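You operate a simulated robot arm through the tools that you are given. There is no shell and no other tool. Be economical: measure what you need, move in short steps, check, and stop when the job is done.

You run a simulated robot arm. Do the job below in one go: nothing can be reset, and whatever is moved stays where it is left.

TASK
Put one 35 g portion and one yolk in the LAB cup.
Fine: the cup stays on the slide, pulled out.

It is judged by the outcome, as a careful person would: the job done as asked, and still so three seconds after it is handed in. It fails if anything else is knocked over, pushed out of place, dropped, spilled or broken.

THE ROBOT
A 7-joint arm with a two-finger parallel gripper, fixed in place. Base frame: the origin is at the foot of the arm, x ahead of it, y to its left, z up; the work surface is at about z = 0. Units: m, rad, N and s.
With the tool pointing down near the work surface it reaches from about 0.24 to 0.62 m from the base axis. Its first joint turns from -1.152 to 1.152 rad. Payload 2.6 kg.
Tool frame: the origin (TCP) lies between the finger pads and is the grasp point; the fingertips stand 0.03 m ahead of it; z points along the fingers, y is the line along which they close. Largest opening 0.094 m; finger width 0.028, thickness 0.01; the body of the gripper, 0.05 by 0.096 m, starts 0.055 m behind the TCP.
Orientation is that of the tool frame in the base frame, as a unit quaternion [w, x, y, z]. With the fingers straight down and closing along the base's y, the tool's x points along the base's -x, its y along +y and its z along -z.

THE INTERFACE
- The arm moves only by the tool step_arm. Its argument "deltas" is one flat list of numbers, 7 for each row, row after row: the shift along the tool's x, y, z in m, then the turn, a rotation vector about the tool's x, y, z in rad, then the finger opening in m, from 0 to 0.094. In form: [tx, ty, tz, rx, ry, rz, fingers, tx, ty, tz, rx, ry, rz, fingers, ...]. A call has 1 to 20 rows; each row shifts and turns the commanded pose from where the row before left it, along the tool's axes as they then stand. Each row takes 0.2 s and may step no farther than 0.05 m and 0.15 rad from the row before; otherwise, or with a gripper value out of range, the whole call is refused. A pose out of reach is approached as far as the arm can. The call stops where the force on the tool passes 70 N (or 10 N more than at its start, if that is more) or the arm is blocked; 0.2 s more then pass. The fingers move at their own pace (about 0.072 m/s each) and stop on an object; they squeeze with about 23 N. The grip force told is the motor's: it shows also when the fingers shut on nothing. Time passes only in rows, and 0.2 s behind the last, so rows that do not move let the fingers close. The reply holds the time, the measured pose of the TCP, the force on the tool along the base axes, the opening and the grip force, in the units named above and with some noise, with the torque about the TCP (base axes, N m) and any sound that the robot's microphone picked up.
- Cameras (640 x 400 px; columns grow to the right, rows downward): "scene" is fixed at [0.0217, 0.4196, 0.5748]; the picture's right is [-0.89, -0.46, 0.00], its down [-0.21, 0.41, -0.89] and it looks along [0.41, -0.79, -0.46] (base axes); focal length 333 px, centre (320, 200). "wrist" rides on the gripper at [0.076, 0.014, -0.102] in the tool frame; the picture's right is [-0.18, 0.98, 0.00], its down [-0.75, -0.14, -0.64] and it looks along [-0.63, -0.12, 0.77] (tool axes); focal length 243 px, centre (320, 200). There is no depth. A picture from a camera that has moved, and an enlarged one, comes with that camera's place and axes in the base frame and with its lens.
- camera(camera): a new picture of that camera. The clock stands still meanwhile.
- enlarge(camera, box): a new picture of the part [left, top, right, bottom] of that camera's present view, enlarged. The clock stands still meanwhile.
- finish_job(): hands the job in; it is judged then, once.

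Work in short steps. Places have to be worked out from the pictures, the camera data and where the tool is seen: move nearer, look again, correct. Check each grasp and each placing, and mend what went wrong. You have 120 turns and 76 pictures in all, those below and enlarged ones among them. Open the gripper and draw the arm clear of the work before you hand the job in, unless the task says otherwise; then end with one line.

The tools are called after "Emit:" by a JSON object that holds its "name" and its "arguments". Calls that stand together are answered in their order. step_arm: Moves the arm, as the interface text tells. Its arguments: {"type":"object","properties":{"deltas":{"type":"array","items":{"type":"number"}}},"required":["deltas"]} The other tools are called the same way: camera (camera) takes a picture; enlarge (camera, box) takes an enlarged picture of a part of a camera's view; finish_job () hands the job in.

At the start:

```text
t: 0.0
tool_pos: [0.2876, -0.2177, 0.3978]
ee_rot: [0.0, 0.0, 1.0, 0.0]
wrist_force: [0.0, 0.1, -0.6]
wrist_torque: [-0.02, 0.02, 0.0]
gripper_width: 0.0941
grip_force: 0.1
```

scene: 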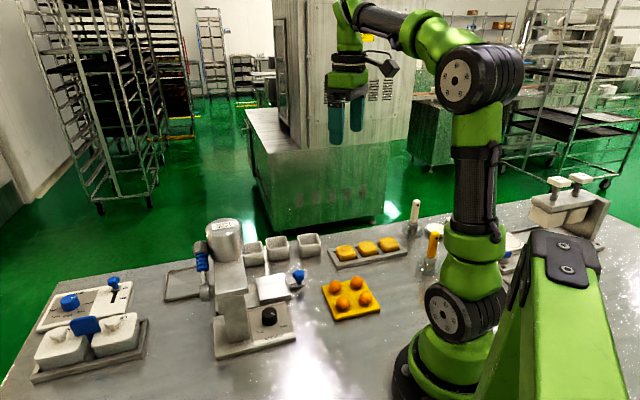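
wrist: 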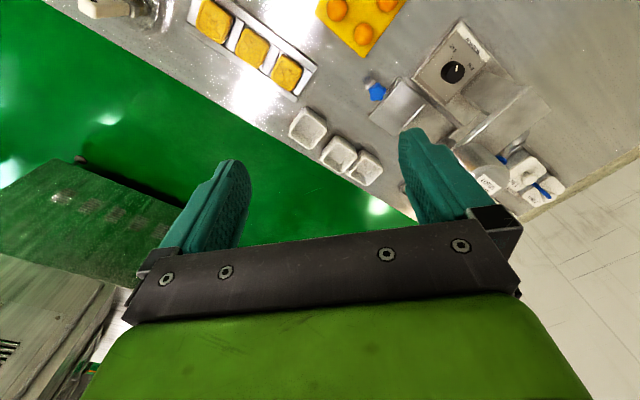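

I begin by enlarging the scene to identify the devices and the LAB cup.

Emit:
{"name": "enlarge", "arguments": {"camera": "scene", "box": [150, 200, 330, 370]}}

Emit:
{"name": "enlarge", "arguments": {"camera": "scene", "box": [20, 260, 160, 390]}}

Emit:
{"name": "enlarge", "arguments": {"camera": "scene", "box": [310, 190, 450, 330]}}

Emit:
{"name": "enlarge", "arguments": {"camera": "scene", "box": [490, 160, 630, 270]}}

```text
2.35 times, centred on (240, 285) of scene
camera zoom: at [0.0217, 0.4196, 0.5748], right [-0.89, -0.46, 0.0], down [-0.21, 0.41, -0.89], along [0.41, -0.79, -0.46], focal length 783 px, centre (508, 0)
```

zoom: 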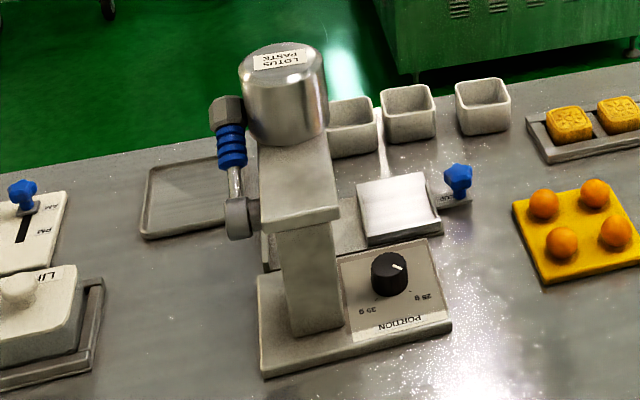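

```text
3.08 times, centred on (90, 325) of scene
camera zoom: at [0.0217, 0.4196, 0.5748], right [-0.89, -0.46, 0.0], down [-0.21, 0.41, -0.89], along [0.41, -0.79, -0.46], focal length 1024 px, centre (1028, -185)
```

zoom: 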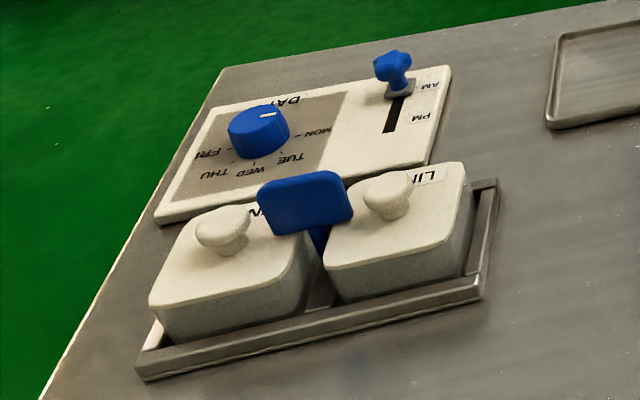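

```text
2.86 times, centred on (380, 260) of scene
camera zoom: at [0.0217, 0.4196, 0.5748], right [-0.89, -0.46, 0.0], down [-0.21, 0.41, -0.89], along [0.41, -0.79, -0.46], focal length 951 px, centre (149, 29)
```

zoom: 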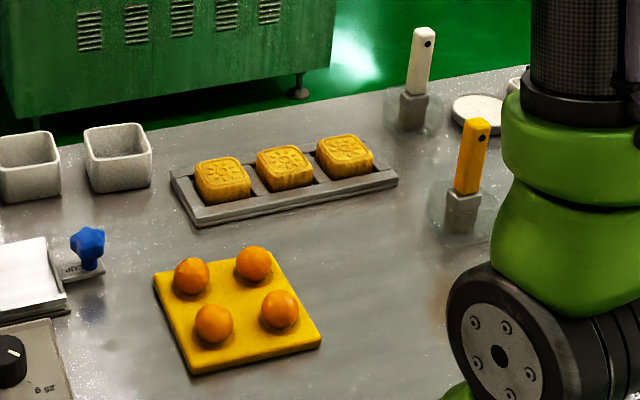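

```text
3.64 times, centred on (560, 215) of scene
camera zoom: at [0.0217, 0.4196, 0.5748], right [-0.89, -0.46, 0.0], down [-0.21, 0.41, -0.89], along [0.41, -0.79, -0.46], focal length 1211 px, centre (-553, 146)
```

zoom: 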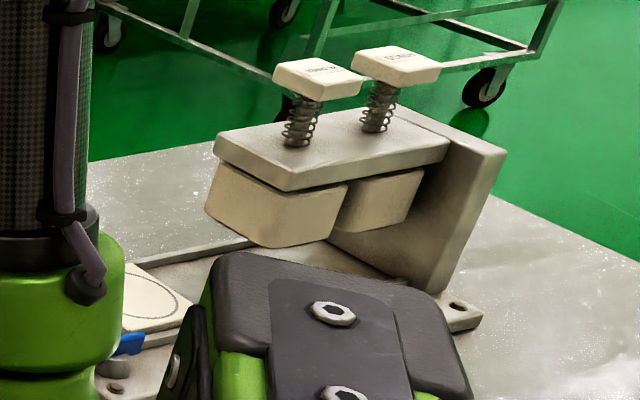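

The paste dispenser has a portion knob, a blue-gripped lever and a slide; I need the cup labels and details from the wrist view.

Emit:
{"name": "enlarge", "arguments": {"camera": "wrist", "box": [360, 0, 580, 220]}}

Emit:
{"name": "enlarge", "arguments": {"camera": "wrist", "box": [270, 70, 410, 200]}}

```text
1.82 times, centred on (470, 110) of wrist
camera zoom: at [0.2126, -0.2026, 0.5019], right [0.18, 0.98, 0.0], down [0.75, -0.14, 0.64], along [0.63, -0.12, -0.77], focal length 441 px, centre (47, 364)
```

zoom: 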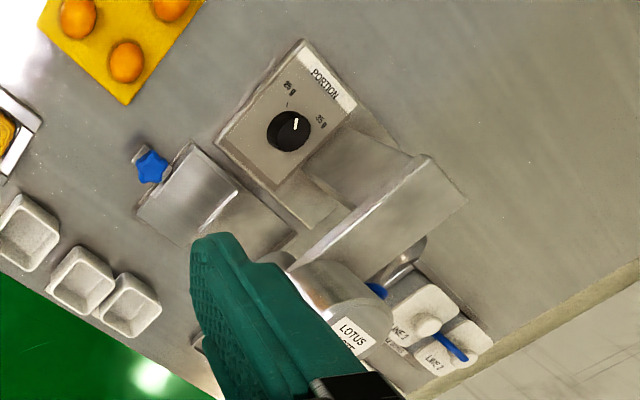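

```text
3.08 times, centred on (340, 135) of wrist
camera zoom: at [0.2126, -0.2026, 0.5019], right [0.18, 0.98, 0.0], down [0.75, -0.14, 0.64], along [0.63, -0.12, -0.77], focal length 746 px, centre (258, 400)
```

zoom: 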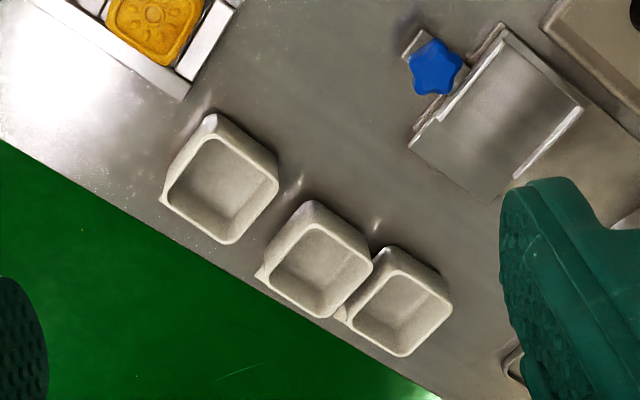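

I enlarge the cups and slide in the scene view to look for labels.

Emit:
{"name": "enlarge", "arguments": {"camera": "scene", "box": [235, 225, 335, 300]}}

Emit:
{"name": "enlarge", "arguments": {"camera": "scene", "box": [190, 210, 300, 360]}}

```text
5.33 times, centred on (285, 262) of scene
camera zoom: at [0.0217, 0.4196, 0.5748], right [-0.89, -0.46, 0.0], down [-0.21, 0.41, -0.89], along [0.41, -0.79, -0.46], focal length 1776 px, centre (507, -133)
```

zoom: 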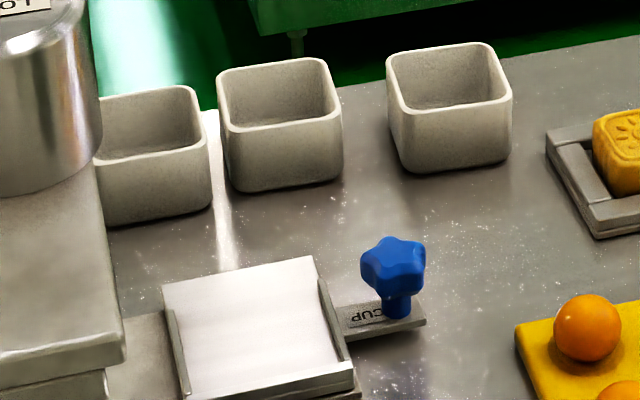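

```text
2.67 times, centred on (245, 285) of scene
camera zoom: at [0.0217, 0.4196, 0.5748], right [-0.89, -0.46, 0.0], down [-0.21, 0.41, -0.89], along [0.41, -0.79, -0.46], focal length 888 px, centre (520, -27)
```

zoom: 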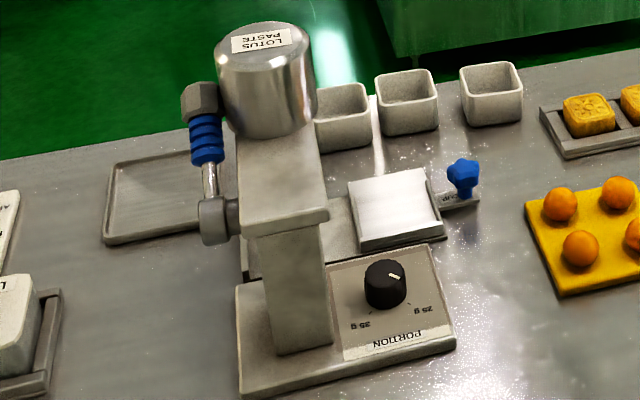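

Labels aren't visible on these faces, so they're likely on the far side. I move the wrist around to the -y side and look back at the cups.

Emit:
{"name": "step_arm", "arguments": {"deltas": [-0.02, -0.038, 0.02, 0, 0, 0, 0.094, -0.02, -0.038, 0.02, 0, 0, 0, 0.094, -0.02, -0.038, 0.02, 0, 0, 0, 0.094, -0.02, -0.038, 0.02, 0, 0, 0, 0.094, -0.02, -0.038, 0.02, 0, 0, 0, 0.094, 0, 0, 0, 0, 0, -0.145, 0.094, 0, 0, 0, 0, 0, -0.145, 0.094, 0, 0, 0, 0, 0, -0.145, 0.094, 0, 0, 0, 0, 0, -0.145, 0.094, 0, 0, 0, 0, 0, -0.145, 0.094, 0, 0, 0, 0, 0, -0.145, 0.094, 0, 0, 0, 0, 0, -0.145, 0.094, 0, 0, 0, 0, 0, -0.145, 0.094]}}

Emit:
{"name": "camera", "arguments": {"camera": "wrist"}}

```text
t: 2.8
tool_pos: [0.3879, -0.4004, 0.293]
ee_rot: [0.0, -0.55, 0.835, -0.002]
wrist_force: [-0.3, -0.7, 0.3]
wrist_torque: [0.03, -0.02, -0.01]
gripper_width: 0.0937
grip_force: 0.0
out of reach, approached as far as the arm can: row 5
```

```text
65 pictures are left
camera wrist: at [0.3441, -0.4645, 0.3974], right [-0.83, 0.56, 0.0], down [0.43, 0.64, 0.64], along [0.36, 0.53, -0.77], focal length 243 px, centre (320, 200)
```

wrist: 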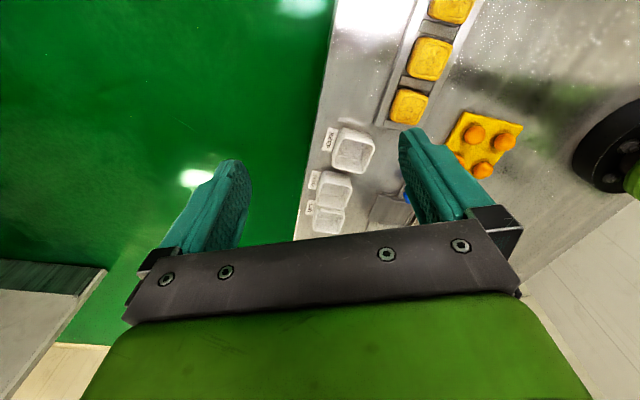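

Label cards lie on the table's edge beside each cup; I enlarge them.

Emit:
{"name": "enlarge", "arguments": {"camera": "wrist", "box": [290, 115, 390, 245]}}

```text
3.08 times, centred on (340, 180) of wrist
camera zoom: at [0.3441, -0.4645, 0.3974], right [-0.83, 0.56, 0.0], down [0.43, 0.64, 0.64], along [0.36, 0.53, -0.77], focal length 746 px, centre (258, 262)
```

zoom: 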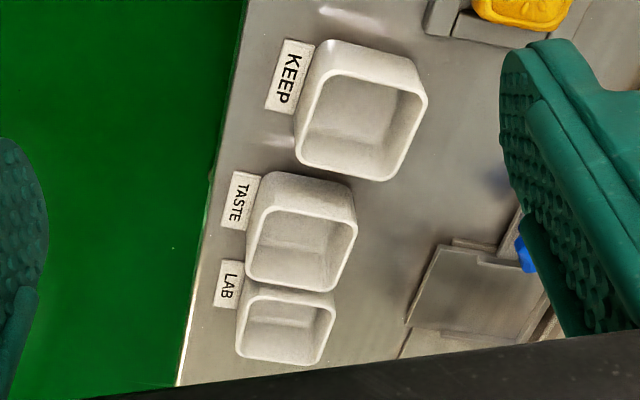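

LAB is the cup nearest the hopper. Now I turn to align with the row (about 48° heading) and look at the slide, knob and lever closer.

Emit:
{"name": "step_arm", "arguments": {"deltas": [0, 0, -0.03, 0, 0, 0.1, 0.094, 0, 0, -0.03, 0, 0, 0.11, 0.094, 0, 0, 0, 0, 0, 0.115, 0.094, -0.01, 0.045, 0, 0, 0, 0, 0.094, -0.01, 0.045, 0, 0, 0, 0, 0.094, -0.01, 0.045, 0, 0, 0, 0, 0.094, -0.01, 0.045, 0, 0, 0, 0, 0.094, -0.007, 0.035, 0, 0, 0, 0, 0.094]}}

Emit:
{"name": "camera", "arguments": {"camera": "wrist"}}

```text
t: 4.6
tool_pos: [0.2743, -0.1703, 0.3292]
ee_rot: [-0.005, -0.433, 0.901, 0.004]
wrist_force: [0.4, -0.9, 1.0]
wrist_torque: [-0.01, 0.03, -0.05]
gripper_width: 0.094
grip_force: 0.0
out of reach, approached as far as the arm can: row 1, 2
```

```text
63 pictures are left
camera wrist: at [0.2168, -0.2202, 0.4328], right [-0.65, 0.76, 0.01], down [0.59, 0.5, 0.64], along [0.48, 0.42, -0.77], focal length 243 px, centre (320, 200)
```

wrist: 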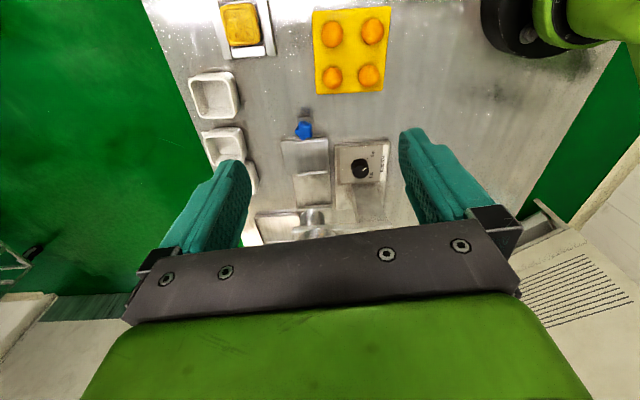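

The layout is aligned with this heading. Enlarge for detail.

Emit:
{"name": "enlarge", "arguments": {"camera": "wrist", "box": [240, 100, 400, 250]}}

Emit:
{"name": "enlarge", "arguments": {"camera": "wrist", "box": [300, 0, 400, 100]}}

```text
2.67 times, centred on (320, 175) of wrist
camera zoom: at [0.2168, -0.2202, 0.4328], right [-0.65, 0.76, 0.01], down [0.59, 0.5, 0.64], along [0.48, 0.42, -0.77], focal length 647 px, centre (320, 267)
```

zoom: 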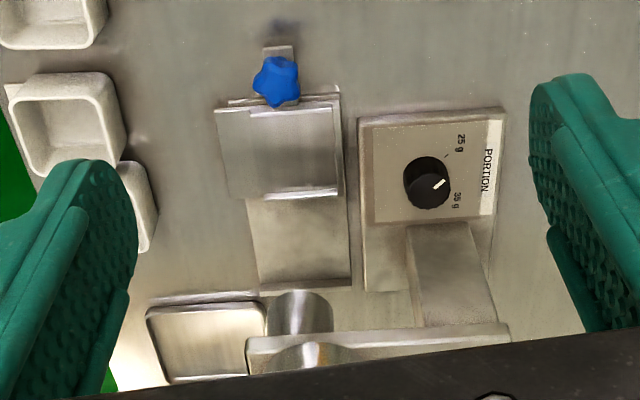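

```text
4.00 times, centred on (350, 50) of wrist
camera zoom: at [0.2168, -0.2202, 0.4328], right [-0.65, 0.76, 0.01], down [0.59, 0.5, 0.64], along [0.48, 0.42, -0.77], focal length 970 px, centre (200, 800)
```

zoom: 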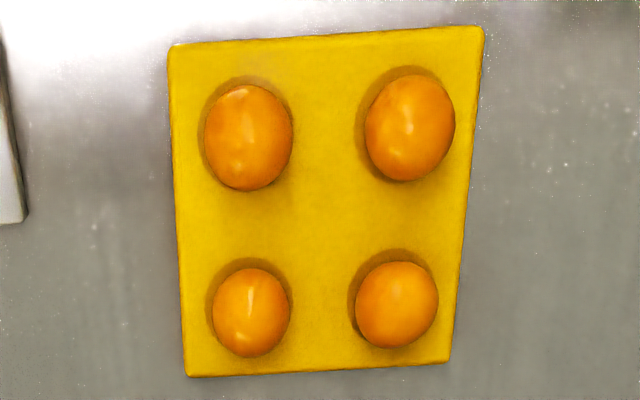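

I approach over the portion knob (estimated at (0.35, 0.01, 0.045)), staying behind the overhead arm, for a close-up.

Emit:
{"name": "step_arm", "arguments": {"deltas": [-0.03, 0.01, 0.032, 0, 0, 0, 0.094, -0.03, 0.01, 0.032, 0, 0, 0, 0.094, -0.03, 0.01, 0.032, 0, 0, 0, 0.094, -0.03, 0.01, 0.032, 0, 0, 0, 0.094, -0.02, 0.01, 0.02, 0, 0, 0, 0.094]}}

Emit:
{"name": "camera", "arguments": {"camera": "wrist"}}

Emit:
{"name": "camera", "arguments": {"camera": "scene"}}

```text
t: 5.8
tool_pos: [0.3198, -0.0289, 0.1788]
ee_rot: [-0.005, -0.433, 0.902, 0.004]
wrist_force: [0.3, 0.0, 0.7]
wrist_torque: [0.02, 0.01, 0.01]
gripper_width: 0.0941
grip_force: 0.0
```

```text
60 pictures are left
camera wrist: at [0.2624, -0.0792, 0.2836], right [-0.65, 0.76, 0.01], down [0.59, 0.5, 0.64], along [0.48, 0.42, -0.77], focal length 243 px, centre (320, 200)
```

wrist: 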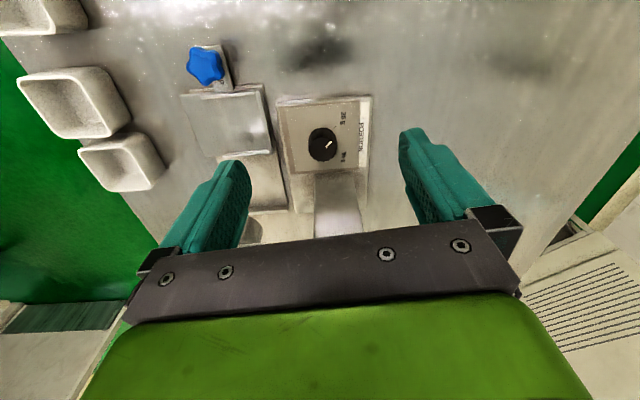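

```text
59 pictures are left
```

scene: 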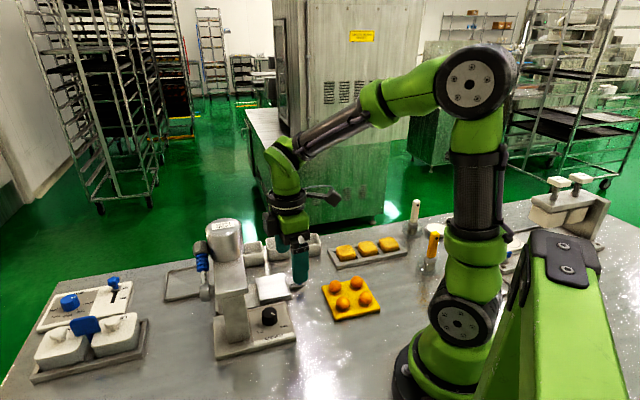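

Emit:
{"name": "enlarge", "arguments": {"camera": "wrist", "box": [270, 85, 380, 185]}}

Emit:
{"name": "enlarge", "arguments": {"camera": "wrist", "box": [170, 30, 300, 250]}}

```text
4.00 times, centred on (325, 135) of wrist
camera zoom: at [0.2624, -0.0792, 0.2836], right [-0.65, 0.76, 0.01], down [0.59, 0.5, 0.64], along [0.48, 0.42, -0.77], focal length 970 px, centre (300, 460)
```

zoom: 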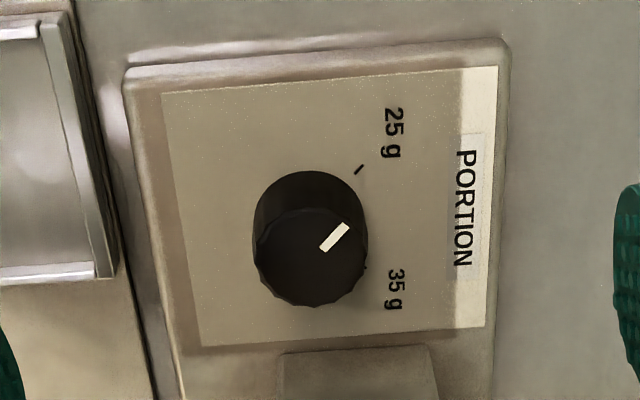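

```text
1.82 times, centred on (235, 140) of wrist
camera zoom: at [0.2624, -0.0792, 0.2836], right [-0.65, 0.76, 0.01], down [0.59, 0.5, 0.64], along [0.48, 0.42, -0.77], focal length 441 px, centre (474, 309)
```

zoom: 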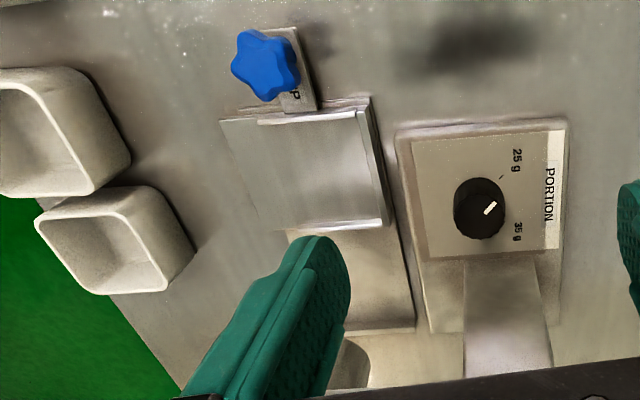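

The pointer sits at 25 g; it must turn about 95–100° clockwise (seen from above) to 35 g. I tilt the tool back 0.4 rad to keep its body clear of the overhead arm, pre-yaw -0.3, and check.

Emit:
{"name": "step_arm", "arguments": {"deltas": [0, 0, 0, 0, -0.1, 0, 0.06, 0, 0, 0, 0, -0.1, 0, 0.06, 0, 0, 0, 0, -0.1, 0, 0.06, 0, 0, 0, 0, -0.1, 0, 0.06, 0, 0, 0, -0.0389, 0, -0.0921, 0.06, 0, 0, 0, -0.0389, 0, -0.0921, 0.06, 0, 0, 0, -0.0389, 0, -0.0921, 0.06]}}

```text
t: 7.4
tool_pos: [0.3188, -0.0313, 0.1807]
ee_rot: [0.16, -0.552, 0.81, 0.118]
wrist_force: [0.2, -0.5, -0.8]
wrist_torque: [0.01, 0.0, 0.03]
gripper_width: 0.0601
grip_force: 0.0
```

Move to just above the knob (target TCP (0.352, -0.001, 0.10)) and check alignment.

Emit:
{"name": "step_arm", "arguments": {"deltas": [-0.002, -0.0071, 0.0297, 0, 0, 0, 0.06, -0.002, -0.0071, 0.0297, 0, 0, 0, 0.06, -0.002, -0.0071, 0.0297, 0, 0, 0, 0.06, 0, 0, 0, 0, 0, 0, 0.06]}}

Emit:
{"name": "camera", "arguments": {"camera": "wrist"}}

Emit:
{"name": "enlarge", "arguments": {"camera": "scene", "box": [190, 200, 350, 360]}}

```text
t: 8.4
tool_pos: [0.3493, 0.0002, 0.102]
ee_rot: [0.16, -0.551, 0.811, 0.117]
wrist_force: [0.5, -0.9, 0.1]
wrist_torque: [0.01, -0.02, -0.07]
gripper_width: 0.0599
grip_force: 0.1
```

```text
56 pictures are left
camera wrist: at [0.2976, -0.098, 0.1697], right [-0.85, 0.52, 0.08], down [0.31, 0.36, 0.88], along [0.43, 0.78, -0.46], focal length 243 px, centre (320, 200)
```

wrist: 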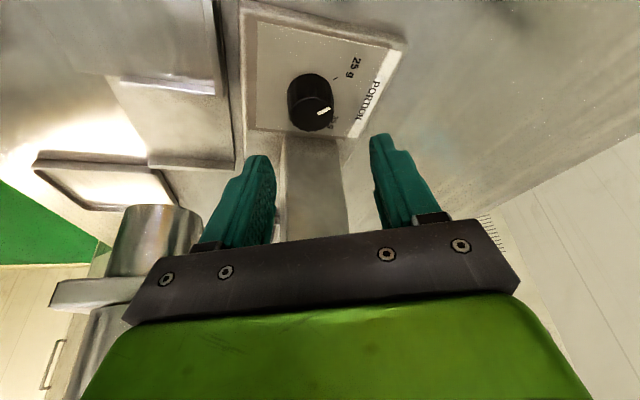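

```text
2.50 times, centred on (270, 280) of scene
camera zoom: at [0.0217, 0.4196, 0.5748], right [-0.89, -0.46, 0.0], down [-0.21, 0.41, -0.89], along [0.41, -0.79, -0.46], focal length 832 px, centre (445, 0)
```

zoom: 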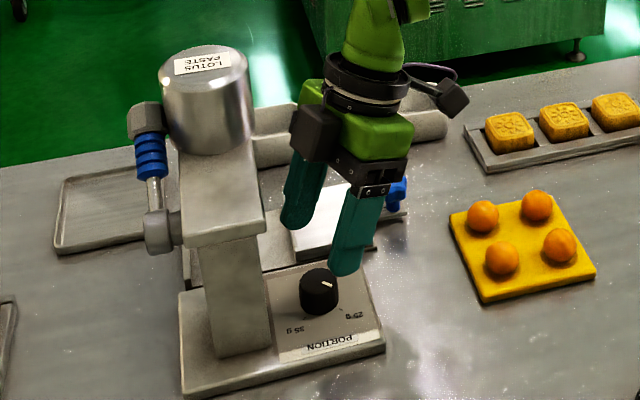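

Aligned well; descend and grip the knob.

Emit:
{"name": "step_arm", "arguments": {"deltas": [0.009, -0.002, 0.02, 0, 0, 0, 0.06, 0.009, -0.002, 0.02, 0, 0, 0, 0.06, 0, 0, 0, 0, 0, 0, 0.03, 0, 0, 0, 0, 0, 0, 0.025, 0, 0, 0, 0, 0, 0, 0.025]}}

Emit:
{"name": "camera", "arguments": {"camera": "wrist"}}

```text
t: 9.6
tool_pos: [0.3518, -0.0028, 0.0601]
ee_rot: [0.159, -0.55, 0.811, 0.118]
wrist_force: [-13.2, 4.5, 2.4]
wrist_torque: [0.49, 0.23, 0.2]
gripper_width: 0.0314
grip_force: 44.7
```

```text
54 pictures are left
camera wrist: at [0.3008, -0.0994, 0.1256], right [-0.85, 0.52, 0.09], down [0.31, 0.36, 0.88], along [0.42, 0.78, -0.46], focal length 243 px, centre (320, 200)
```

wrist: 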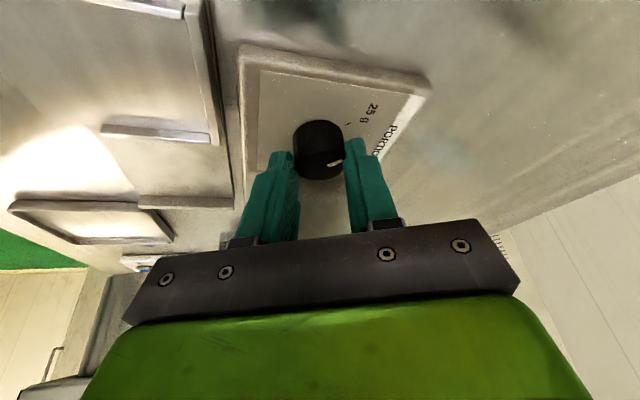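

Gripped (31 mm); a slight lateral bias. I shift 1.5 mm and turn clockwise by 0.8 rad about the knob axis.

Emit:
{"name": "step_arm", "arguments": {"deltas": [0, 0.0015, 0, 0, 0, 0, 0.025, 0, 0.0009, 0, 0.0389, 0, 0.0921, 0.025, 0, 0.0009, 0, 0.0389, 0, 0.0921, 0.025, 0, 0.0009, 0, 0.0389, 0, 0.0921, 0.025, 0, 0.0009, 0, 0.0389, 0, 0.0921, 0.025, 0, 0.0009, 0, 0.0389, 0, 0.0921, 0.025, 0, 0.0009, 0, 0.0389, 0, 0.0921, 0.025, 0, 0.0009, 0, 0.0389, 0, 0.0921, 0.025, 0, 0.0009, 0, 0.0389, 0, 0.0921, 0.025]}}

Emit:
{"name": "enlarge", "arguments": {"camera": "scene", "box": [230, 250, 320, 360]}}

```text
t: 11.6
tool_pos: [0.3456, 0.005, 0.0591]
ee_rot: [0.188, -0.192, 0.962, 0.046]
wrist_force: [-4.4, 22.3, 19.1]
wrist_torque: [1.06, 0.18, 0.19]
gripper_width: 0.0314
grip_force: 45.0
```

```text
3.64 times, centred on (275, 305) of scene
camera zoom: at [0.0217, 0.4196, 0.5748], right [-0.89, -0.46, 0.0], down [-0.21, 0.41, -0.89], along [0.41, -0.79, -0.46], focal length 1211 px, centre (484, -182)
```

zoom: 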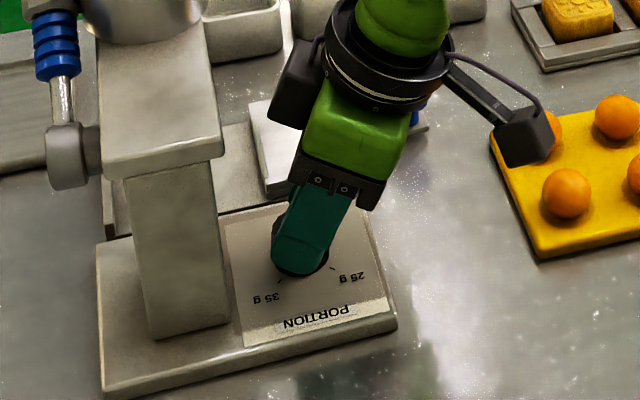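

Open the fingers and rise to check how far the pointer turned.

Emit:
{"name": "step_arm", "arguments": {"deltas": [0, 0, 0, 0, 0, 0, 0.06, 0, 0, 0, 0, 0, 0, 0.06, -0.0156, 0, -0.0368, 0, 0, 0, 0.06, -0.0078, 0, -0.0184, 0, 0, 0, 0.06]}}

Emit:
{"name": "enlarge", "arguments": {"camera": "wrist", "box": [250, 40, 410, 160]}}

```text
t: 12.6
tool_pos: [0.35, 0.0021, 0.1175]
ee_rot: [0.189, -0.191, 0.962, 0.042]
wrist_force: [0.3, 0.2, -0.3]
wrist_torque: [0.01, 0.0, 0.01]
gripper_width: 0.0599
grip_force: 0.1
```

```text
3.33 times, centred on (330, 100) of wrist
camera zoom: at [0.2432, -0.0265, 0.1845], right [-0.22, 0.97, 0.08], down [0.48, 0.04, 0.88], along [0.85, 0.23, -0.47], focal length 809 px, centre (287, 533)
```

zoom: 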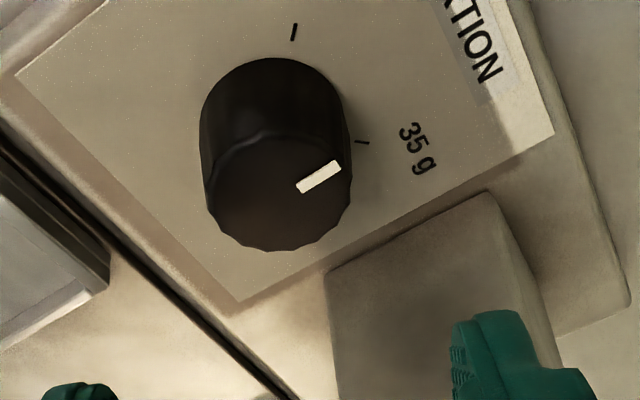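

Pointer has turned ~48°; about 54° remain. I yaw back by 0.85, descend and re-grip.

Emit:
{"name": "step_arm", "arguments": {"deltas": [0, -0.0009, 0, -0.0389, 0, -0.0921, 0.06, 0, -0.0009, 0, -0.0389, 0, -0.0921, 0.06, 0, -0.0009, 0, -0.0389, 0, -0.0921, 0.06, 0, -0.0009, 0, -0.0389, 0, -0.0921, 0.06, 0, -0.0009, 0, -0.0389, 0, -0.0921, 0.06, 0, -0.0009, 0, -0.0389, 0, -0.0921, 0.06, 0, -0.0009, 0, -0.0389, 0, -0.0921, 0.06, 0, -0.0009, 0, -0.0389, 0, -0.0921, 0.06, 0, -0.0005, 0, -0.0195, 0, -0.046, 0.06, 0.0078, 0, 0.0184, 0, 0, 0, 0.06, 0, 0, 0, 0, 0, 0, 0.06]}}

Emit:
{"name": "camera", "arguments": {"camera": "wrist"}}

```text
t: 15.0
tool_pos: [0.3546, -0.004, 0.0985]
ee_rot: [0.158, -0.57, 0.797, 0.121]
wrist_force: [0.0, 0.4, 0.0]
wrist_torque: [0.02, -0.02, 0.01]
gripper_width: 0.0599
grip_force: 0.0
```

```text
51 pictures are left
camera wrist: at [0.3071, -0.1034, 0.1653], right [-0.88, 0.47, 0.08], down [0.29, 0.37, 0.88], along [0.39, 0.8, -0.46], focal length 243 px, centre (320, 200)
```

wrist: 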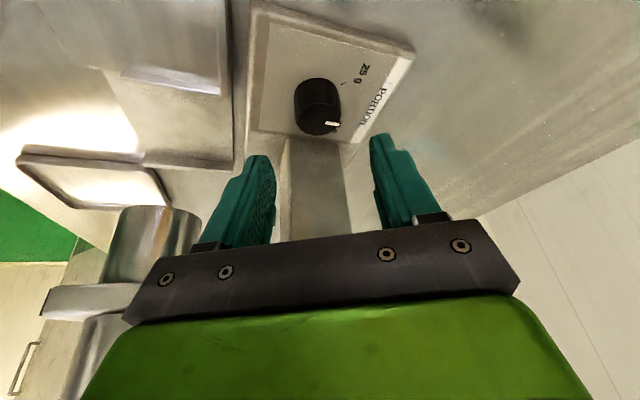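

Descend and grip, then turn 0.94 rad more.

Emit:
{"name": "step_arm", "arguments": {"deltas": [0.0087, 0.001, 0.018, 0, 0, 0, 0.06, 0.0087, 0.001, 0.018, 0, 0, 0, 0.06, 0, 0, 0, 0, 0, 0, 0.03, 0, 0, 0, 0, 0, 0, 0.025, 0, 0, 0, 0, 0, 0, 0.025]}}

```text
t: 16.2
tool_pos: [0.3519, -0.0057, 0.0577]
ee_rot: [0.159, -0.57, 0.797, 0.118]
wrist_force: [19.5, -4.4, -12.8]
wrist_torque: [-0.06, -0.57, -0.32]
gripper_width: 0.0313
grip_force: 44.9
```

Emit:
{"name": "step_arm", "arguments": {"deltas": [0, -0.0015, 0, 0, 0, 0, 0.025, 0, 0.0009, 0, 0.0406, 0, 0.0962, 0.025, 0, 0.0009, 0, 0.0406, 0, 0.0962, 0.025, 0, 0.0009, 0, 0.0406, 0, 0.0962, 0.025, 0, 0.0009, 0, 0.0406, 0, 0.0962, 0.025, 0, 0.0009, 0, 0.0406, 0, 0.0962, 0.025, 0, 0.0009, 0, 0.0406, 0, 0.0962, 0.025, 0, 0.0009, 0, 0.0406, 0, 0.0962, 0.025, 0, 0.0009, 0, 0.0406, 0, 0.0962, 0.025, 0, 0.0009, 0, 0.0406, 0, 0.0962, 0.025, 0, 0, 0, 0, 0, 0, 0.06, 0, 0, 0, 0, 0, 0, 0.06, -0.0156, 0, -0.0368, 0, 0, 0, 0.06, -0.0078, 0, -0.0184, 0, 0, 0, 0.06]}}

Emit:
{"name": "enlarge", "arguments": {"camera": "wrist", "box": [250, 40, 410, 160]}}

```text
t: 19.2
tool_pos: [0.3466, 0.0012, 0.12]
ee_rot: [0.19, -0.149, 0.97, 0.033]
wrist_force: [-0.4, 0.0, 0.3]
wrist_torque: [0.01, 0.01, -0.01]
gripper_width: 0.0602
grip_force: 0.1
```

```text
3.33 times, centred on (330, 100) of wrist
camera zoom: at [0.2381, -0.0171, 0.1867], right [-0.13, 0.99, 0.08], down [0.48, 0.0, 0.88], along [0.87, 0.15, -0.47], focal length 809 px, centre (287, 533)
```

zoom: 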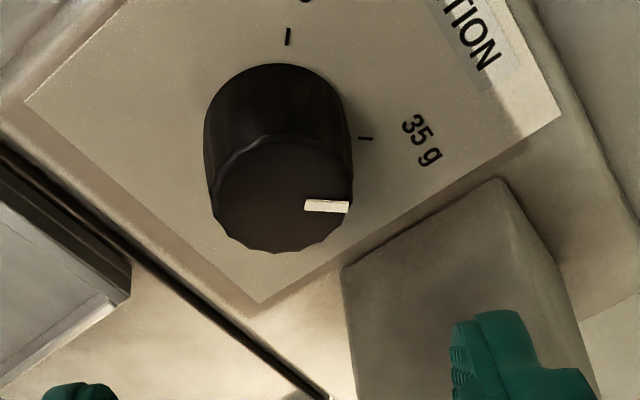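

Pointer is near the 35 g tick; zoom further to judge precisely.

Emit:
{"name": "enlarge", "arguments": {"camera": "wrist", "box": [300, 45, 380, 120]}}

Emit:
{"name": "enlarge", "arguments": {"camera": "scene", "box": [240, 290, 310, 350]}}

```text
5.33 times, centred on (340, 82) of wrist
camera zoom: at [0.2381, -0.0171, 0.1867], right [-0.13, 0.99, 0.08], down [0.48, 0.0, 0.88], along [0.87, 0.15, -0.47], focal length 1294 px, centre (213, 827)
```

zoom: 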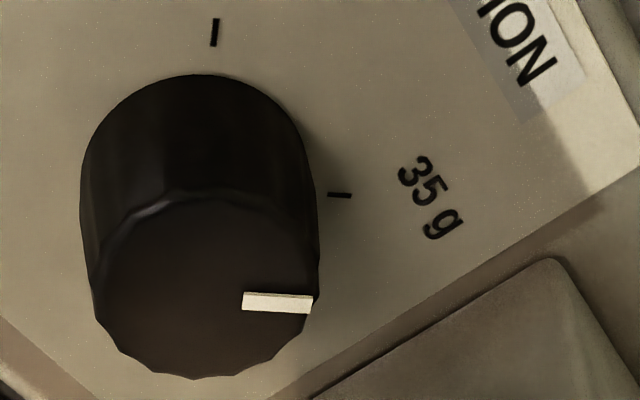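

```text
6.67 times, centred on (275, 320) of scene
camera zoom: at [0.0218, 0.4196, 0.5748], right [-0.89, -0.46, 0.0], down [-0.21, 0.41, -0.89], along [0.41, -0.79, -0.46], focal length 2220 px, centre (620, -600)
```

zoom: 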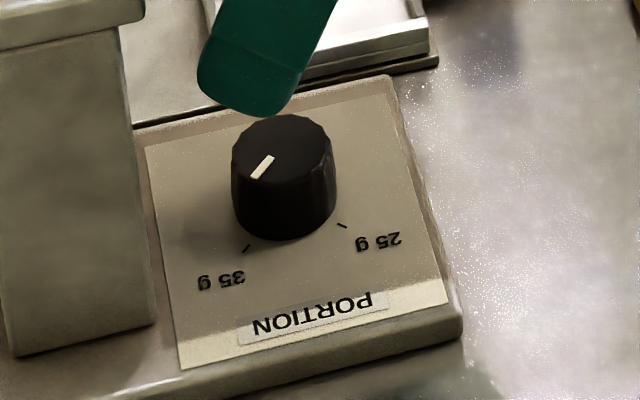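

Computed in base frame, pointer heading (91°) matches the 35 g tick (90°). Now retreat, untilt and yaw back to the 51° heading before going to the LAB cup.

Emit:
{"name": "step_arm", "arguments": {"deltas": [-0.012, 0, -0.028, 0, 0, 0, 0.094, 0.0056, 0, -0.029, -0.038, 0, -0.0898, 0.094, 0.0056, 0, -0.029, -0.038, 0, -0.0898, 0.094, 0.01, 0, -0.01, -0.038, 0, -0.0898, 0.094, 0.02, 0, 0, -0.038, 0, -0.0898, 0.094, 0.02, 0, 0, -0.038, 0, -0.0898, 0.094, 0, 0, 0, -0.038, 0, -0.0898, 0.094, 0, 0, 0, 0, 0.1, 0, 0.094, 0, 0, 0, 0, 0.1, 0, 0.094, 0, 0, 0, 0, 0.1, 0, 0.094, 0, 0, 0, 0, 0.1, 0, 0.094]}}

```text
t: 21.6
tool_pos: [0.2761, -0.0396, 0.189]
ee_rot: [-0.006, -0.431, 0.902, 0.004]
wrist_force: [-0.4, -0.4, 0.0]
wrist_torque: [0.01, -0.03, -0.02]
gripper_width: 0.0941
grip_force: 0.1
```

Move over toward the LAB cup at z≈0.19.

Emit:
{"name": "step_arm", "arguments": {"deltas": [-0.005, -0.0437, 0, 0, 0, 0, 0.094, -0.005, -0.0437, 0, 0, 0, 0, 0.094, -0.005, -0.0437, 0, 0, 0, 0, 0.094, -0.005, -0.0437, 0, 0, 0, 0, 0.094, -0.005, -0.0437, 0, 0, 0, 0, 0.094, -0.005, -0.0437, 0, 0, 0, 0, 0.094, 0, 0, 0, 0, 0, 0, 0.094]}}

Emit:
{"name": "camera", "arguments": {"camera": "wrist"}}

```text
t: 23.2
tool_pos: [0.4959, -0.1811, 0.1812]
ee_rot: [-0.005, -0.431, 0.903, 0.005]
wrist_force: [0.4, 0.0, -0.5]
wrist_torque: [-0.01, -0.01, 0.02]
gripper_width: 0.0941
grip_force: 0.1
```

```text
47 pictures are left
camera wrist: at [0.4378, -0.2307, 0.2856], right [-0.65, 0.76, 0.01], down [0.59, 0.49, 0.64], along [0.48, 0.42, -0.77], focal length 243 px, centre (320, 200)
```

wrist: 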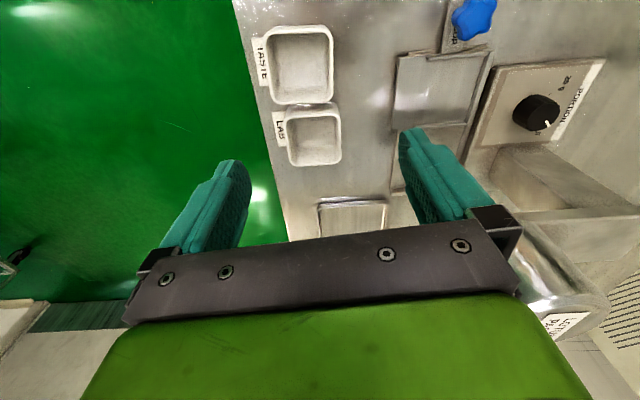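

Emit:
{"name": "enlarge", "arguments": {"camera": "wrist", "box": [240, 70, 380, 240]}}

Emit:
{"name": "enlarge", "arguments": {"camera": "wrist", "box": [370, 0, 520, 210]}}

```text
2.35 times, centred on (310, 155) of wrist
camera zoom: at [0.4378, -0.2307, 0.2856], right [-0.65, 0.76, 0.01], down [0.59, 0.49, 0.64], along [0.48, 0.42, -0.77], focal length 571 px, centre (344, 306)
```

zoom: 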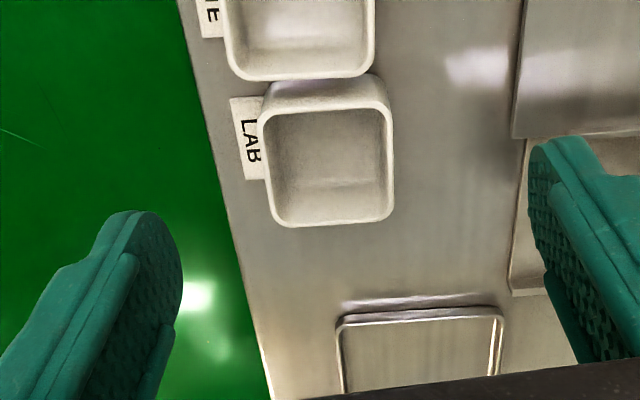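

```text
1.90 times, centred on (445, 105) of wrist
camera zoom: at [0.4378, -0.2307, 0.2856], right [-0.65, 0.76, 0.01], down [0.59, 0.49, 0.64], along [0.48, 0.42, -0.77], focal length 462 px, centre (82, 381)
```

zoom: 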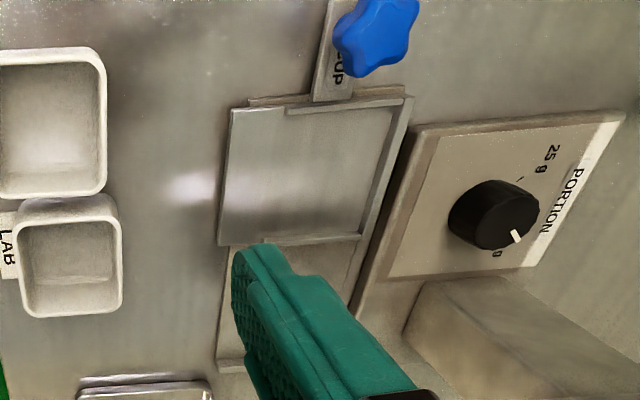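

Cups and slide are aligned at ~45° heading, so yaw +0.1. First hover over the slide plate for a precise look.

Emit:
{"name": "step_arm", "arguments": {"deltas": [0, 0, 0, 0, 0, 0.105, 0.094, -0.001, 0.044, 0.0, 0, 0, 0, 0.094, -0.001, 0.044, 0.02, 0, 0, 0, 0.094, -0.001, 0.044, 0.02, 0, 0, 0, 0.094, 0, 0, 0, 0, 0, 0, 0.094]}}

Emit:
{"name": "camera", "arguments": {"camera": "wrist"}}

```text
t: 24.4
tool_pos: [0.4077, -0.0836, 0.1448]
ee_rot: [-0.005, -0.383, 0.924, 0.005]
wrist_force: [1.1, -0.5, 0.6]
wrist_torque: [0.0, 0.02, 0.03]
gripper_width: 0.0938
grip_force: 0.0
```

```text
44 pictures are left
camera wrist: at [0.3453, -0.1274, 0.249], right [-0.57, 0.82, 0.01], down [0.64, 0.43, 0.64], along [0.52, 0.37, -0.77], focal length 243 px, centre (320, 200)
```

wrist: 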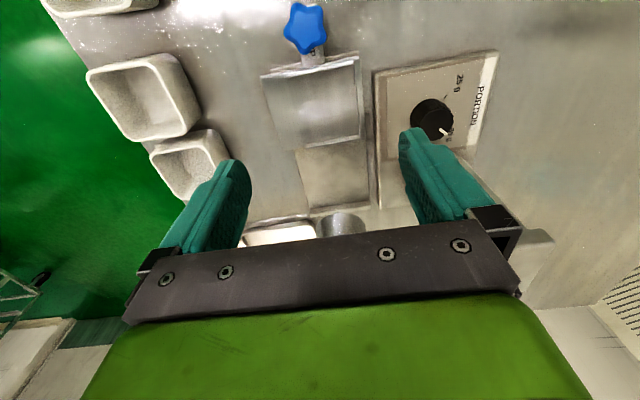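

Emit:
{"name": "enlarge", "arguments": {"camera": "wrist", "box": [240, 0, 400, 220]}}

```text
1.82 times, centred on (320, 110) of wrist
camera zoom: at [0.3453, -0.1274, 0.249], right [-0.57, 0.82, 0.01], down [0.64, 0.43, 0.64], along [0.52, 0.37, -0.77], focal length 441 px, centre (320, 364)
```

zoom: 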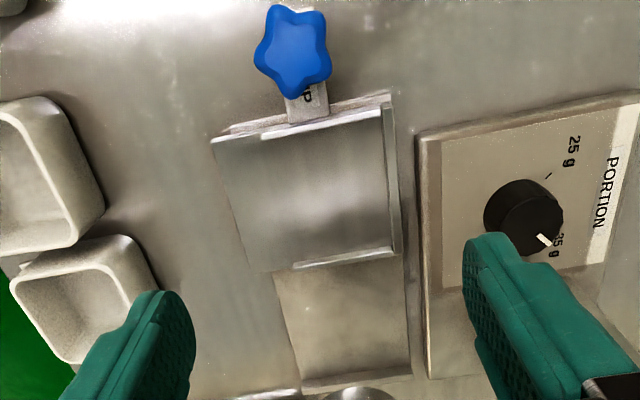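

Slide plate centre ≈ (0.410, -0.083), with lips on three sides. Now go over LAB cup at (0.531, -0.156) and check before descending.

Emit:
{"name": "step_arm", "arguments": {"deltas": [-0.009, -0.0346, 0, 0, 0, 0, 0.094, -0.009, -0.0346, 0, 0, 0, 0, 0.094, -0.009, -0.0346, 0, 0, 0, 0, 0.094, -0.009, -0.0346, 0, 0, 0, 0, 0.094, 0, 0, 0.03, 0, 0, 0, 0.094, 0, 0, 0.018, 0, 0, 0, 0.094, 0, 0, 0, 0, 0, 0, 0.094]}}

Emit:
{"name": "camera", "arguments": {"camera": "wrist"}}

```text
t: 26.0
tool_pos: [0.5309, -0.1583, 0.0969]
ee_rot: [-0.005, -0.383, 0.924, 0.004]
wrist_force: [0.2, 0.1, 0.2]
wrist_torque: [-0.01, -0.01, 0.04]
gripper_width: 0.0939
grip_force: 0.0
```

```text
42 pictures are left
camera wrist: at [0.4686, -0.2026, 0.2018], right [-0.57, 0.82, 0.01], down [0.64, 0.43, 0.64], along [0.52, 0.37, -0.77], focal length 243 px, centre (320, 200)
```

wrist: 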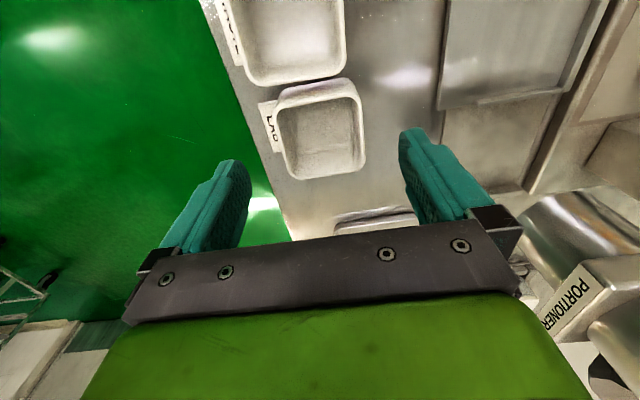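

Cup centre ≈ (0.527, -0.158). Descend and grip.

Emit:
{"name": "step_arm", "arguments": {"deltas": [0.0025, 0.0025, 0.02, 0, 0, 0, 0.094, 0, 0, 0.02, 0, 0, 0, 0.094, 0, 0, 0.011, 0, 0, 0, 0.094, 0, 0, 0, 0, 0, 0, 0.06, 0, 0, 0, 0, 0, 0, 0.045, 0, 0, 0, 0, 0, 0, 0.045]}}

Emit:
{"name": "camera", "arguments": {"camera": "wrist"}}

```text
t: 27.4
tool_pos: [0.5273, -0.1583, 0.0472]
ee_rot: [-0.004, -0.384, 0.923, 0.004]
wrist_force: [-1.9, 1.2, 10.0]
wrist_torque: [-0.19, -0.27, 0.0]
gripper_width: 0.0588
grip_force: 22.9
```

```text
41 pictures are left
camera wrist: at [0.4652, -0.2018, 0.1513], right [-0.57, 0.82, 0.01], down [0.64, 0.43, 0.64], along [0.52, 0.37, -0.77], focal length 243 px, centre (320, 200)
```

wrist: 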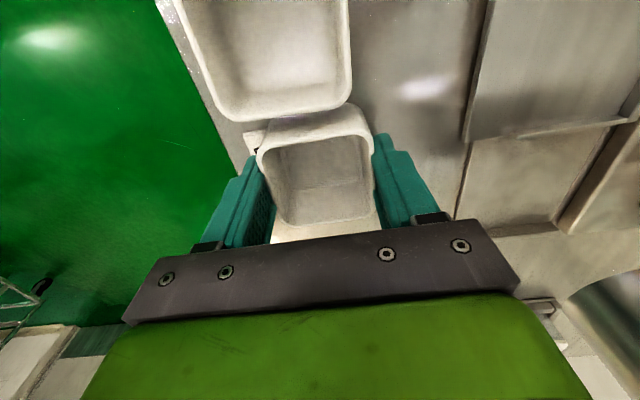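

Gripped at 59 mm. Lift and check.

Emit:
{"name": "step_arm", "arguments": {"deltas": [0, 0, -0.015, 0, 0, 0, 0.045, 0, 0, -0.02, 0, 0, 0, 0.045, 0, 0, -0.03, 0, 0, 0, 0.045, 0, 0, 0, 0, 0, 0, 0.045]}}

Emit:
{"name": "camera", "arguments": {"camera": "wrist"}}

```text
t: 28.4
tool_pos: [0.5279, -0.1572, 0.1102]
ee_rot: [-0.006, -0.384, 0.923, 0.004]
wrist_force: [0.1, -0.3, 0.1]
wrist_torque: [-0.01, 0.0, -0.03]
gripper_width: 0.0594
grip_force: 22.8
```

```text
40 pictures are left
camera wrist: at [0.4646, -0.2009, 0.2153], right [-0.57, 0.82, 0.01], down [0.64, 0.43, 0.64], along [0.52, 0.37, -0.77], focal length 243 px, centre (320, 200)
```

wrist: 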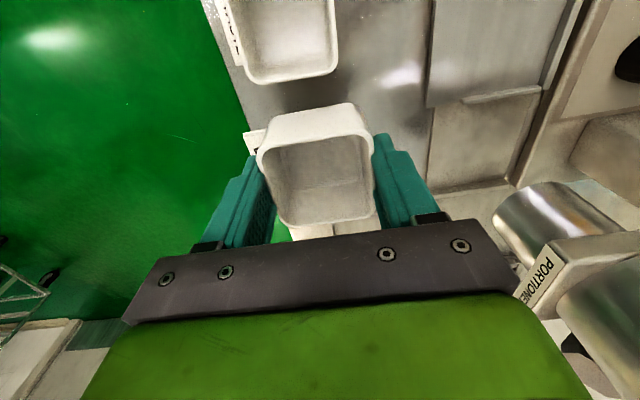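

Held. Carry to the slide plate at current height, then view.

Emit:
{"name": "step_arm", "arguments": {"deltas": [0.0086, 0.0341, 0, 0, 0, 0, 0.045, 0.0086, 0.0341, 0, 0, 0, 0, 0.045, 0.0086, 0.0341, 0, 0, 0, 0, 0.045, 0.0086, 0.0341, 0, 0, 0, 0, 0.045, 0, 0, 0.015, 0, 0, 0, 0.045, 0, 0, 0, 0, 0, 0, 0.045]}}

Emit:
{"name": "camera", "arguments": {"camera": "wrist"}}

Emit:
{"name": "enlarge", "arguments": {"camera": "scene", "box": [210, 220, 330, 340]}}

```text
t: 29.8
tool_pos: [0.4048, -0.0874, 0.0984]
ee_rot: [-0.005, -0.383, 0.924, 0.004]
wrist_force: [-0.1, -0.1, -0.9]
wrist_torque: [0.02, 0.02, 0.01]
gripper_width: 0.0595
grip_force: 23.4
```

```text
39 pictures are left
camera wrist: at [0.3441, -0.13, 0.2029], right [-0.57, 0.82, 0.01], down [0.64, 0.43, 0.64], along [0.52, 0.37, -0.77], focal length 243 px, centre (320, 200)
```

wrist: 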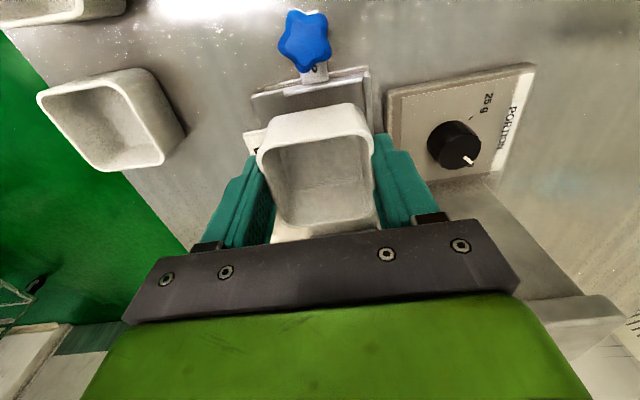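

```text
3.33 times, centred on (270, 280) of scene
camera zoom: at [0.0217, 0.4196, 0.5748], right [-0.89, -0.46, 0.0], down [-0.21, 0.41, -0.89], along [0.41, -0.79, -0.46], focal length 1110 px, centre (487, -67)
```

zoom: 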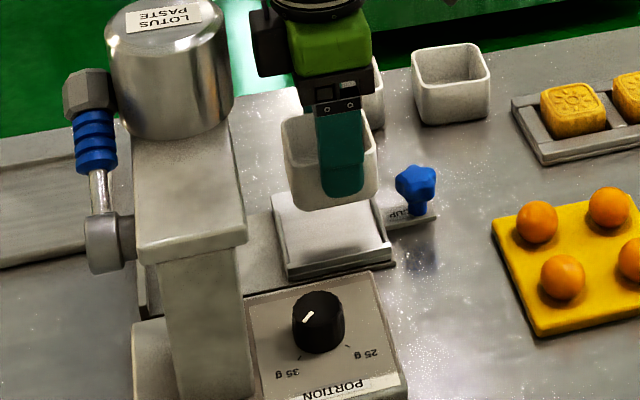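

Good alignment. Shift 3 mm forward and lower gradually, watching the force.

Emit:
{"name": "step_arm", "arguments": {"deltas": [-0.003, -0.0014, 0.01, 0, 0, 0, 0.045, 0, 0, 0.008, 0, 0, 0, 0.045, 0, 0, 0.003, 0, 0, 0, 0.045, 0, 0, 0, 0, 0, 0, 0.045]}}

Emit:
{"name": "enlarge", "arguments": {"camera": "scene", "box": [240, 240, 320, 320]}}

```text
t: 30.8
tool_pos: [0.4077, -0.0869, 0.0778]
ee_rot: [-0.006, -0.383, 0.924, 0.005]
wrist_force: [-0.2, 1.0, -0.5]
wrist_torque: [-0.03, -0.01, 0.01]
gripper_width: 0.0593
grip_force: 23.1
```

```text
5.00 times, centred on (280, 280) of scene
camera zoom: at [0.0217, 0.4196, 0.5748], right [-0.89, -0.46, 0.0], down [-0.21, 0.41, -0.89], along [0.41, -0.79, -0.46], focal length 1665 px, centre (520, -200)
```

zoom: 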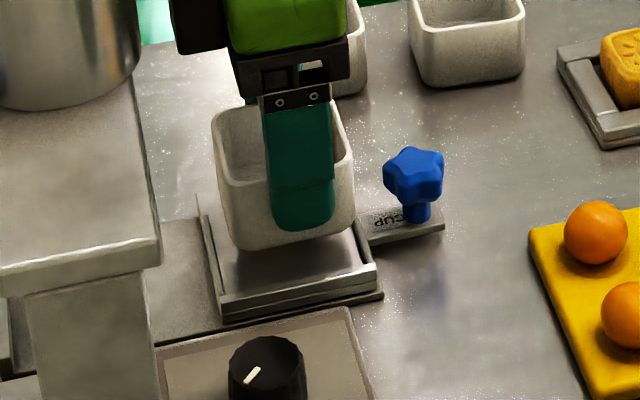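

Emit:
{"name": "step_arm", "arguments": {"deltas": [0, 0, 0.004, 0, 0, 0, 0.045, 0, 0, 0.003, 0, 0, 0, 0.045, 0, 0, 0.003, 0, 0, 0, 0.045, 0, 0, 0, 0, 0, 0, 0.045]}}

```text
t: 31.8
tool_pos: [0.4078, -0.0874, 0.0655]
ee_rot: [-0.005, -0.384, 0.923, 0.004]
wrist_force: [-0.3, 0.0, -1.1]
wrist_torque: [-0.01, -0.02, 0.0]
gripper_width: 0.0592
grip_force: 22.7
```

Emit:
{"name": "step_arm", "arguments": {"deltas": [0, 0, 0.003, 0, 0, 0, 0.045, 0, 0, 0.003, 0, 0, 0, 0.045, 0, 0, 0, 0, 0, 0, 0.045]}}

Emit:
{"name": "enlarge", "arguments": {"camera": "scene", "box": [240, 240, 320, 320]}}

```text
t: 32.6
tool_pos: [0.4076, -0.0855, 0.0608]
ee_rot: [-0.005, -0.384, 0.923, 0.004]
wrist_force: [0.2, 1.0, -1.4]
wrist_torque: [0.01, 0.01, -0.01]
gripper_width: 0.0591
grip_force: 22.9
```

```text
5.00 times, centred on (280, 280) of scene
camera zoom: at [0.0217, 0.4196, 0.5748], right [-0.89, -0.46, 0.0], down [-0.21, 0.41, -0.89], along [0.41, -0.79, -0.46], focal length 1665 px, centre (520, -200)
```

zoom: 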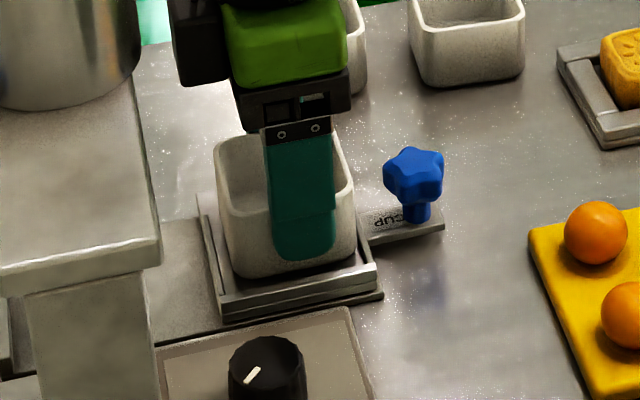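

Cup is nearly seated, within the lips. Lower a bit more to contact.

Emit:
{"name": "step_arm", "arguments": {"deltas": [0, 0, 0.002, 0, 0, 0, 0.045, 0, 0, 0.002, 0, 0, 0, 0.045, 0, 0, 0, 0, 0, 0, 0.045]}}

```text
t: 33.4
tool_pos: [0.4077, -0.0856, 0.0602]
ee_rot: [-0.004, -0.383, 0.924, 0.004]
wrist_force: [-6.0, 4.8, 23.3]
wrist_torque: [-0.19, -0.35, -0.02]
gripper_width: 0.0593
grip_force: 23.0
```

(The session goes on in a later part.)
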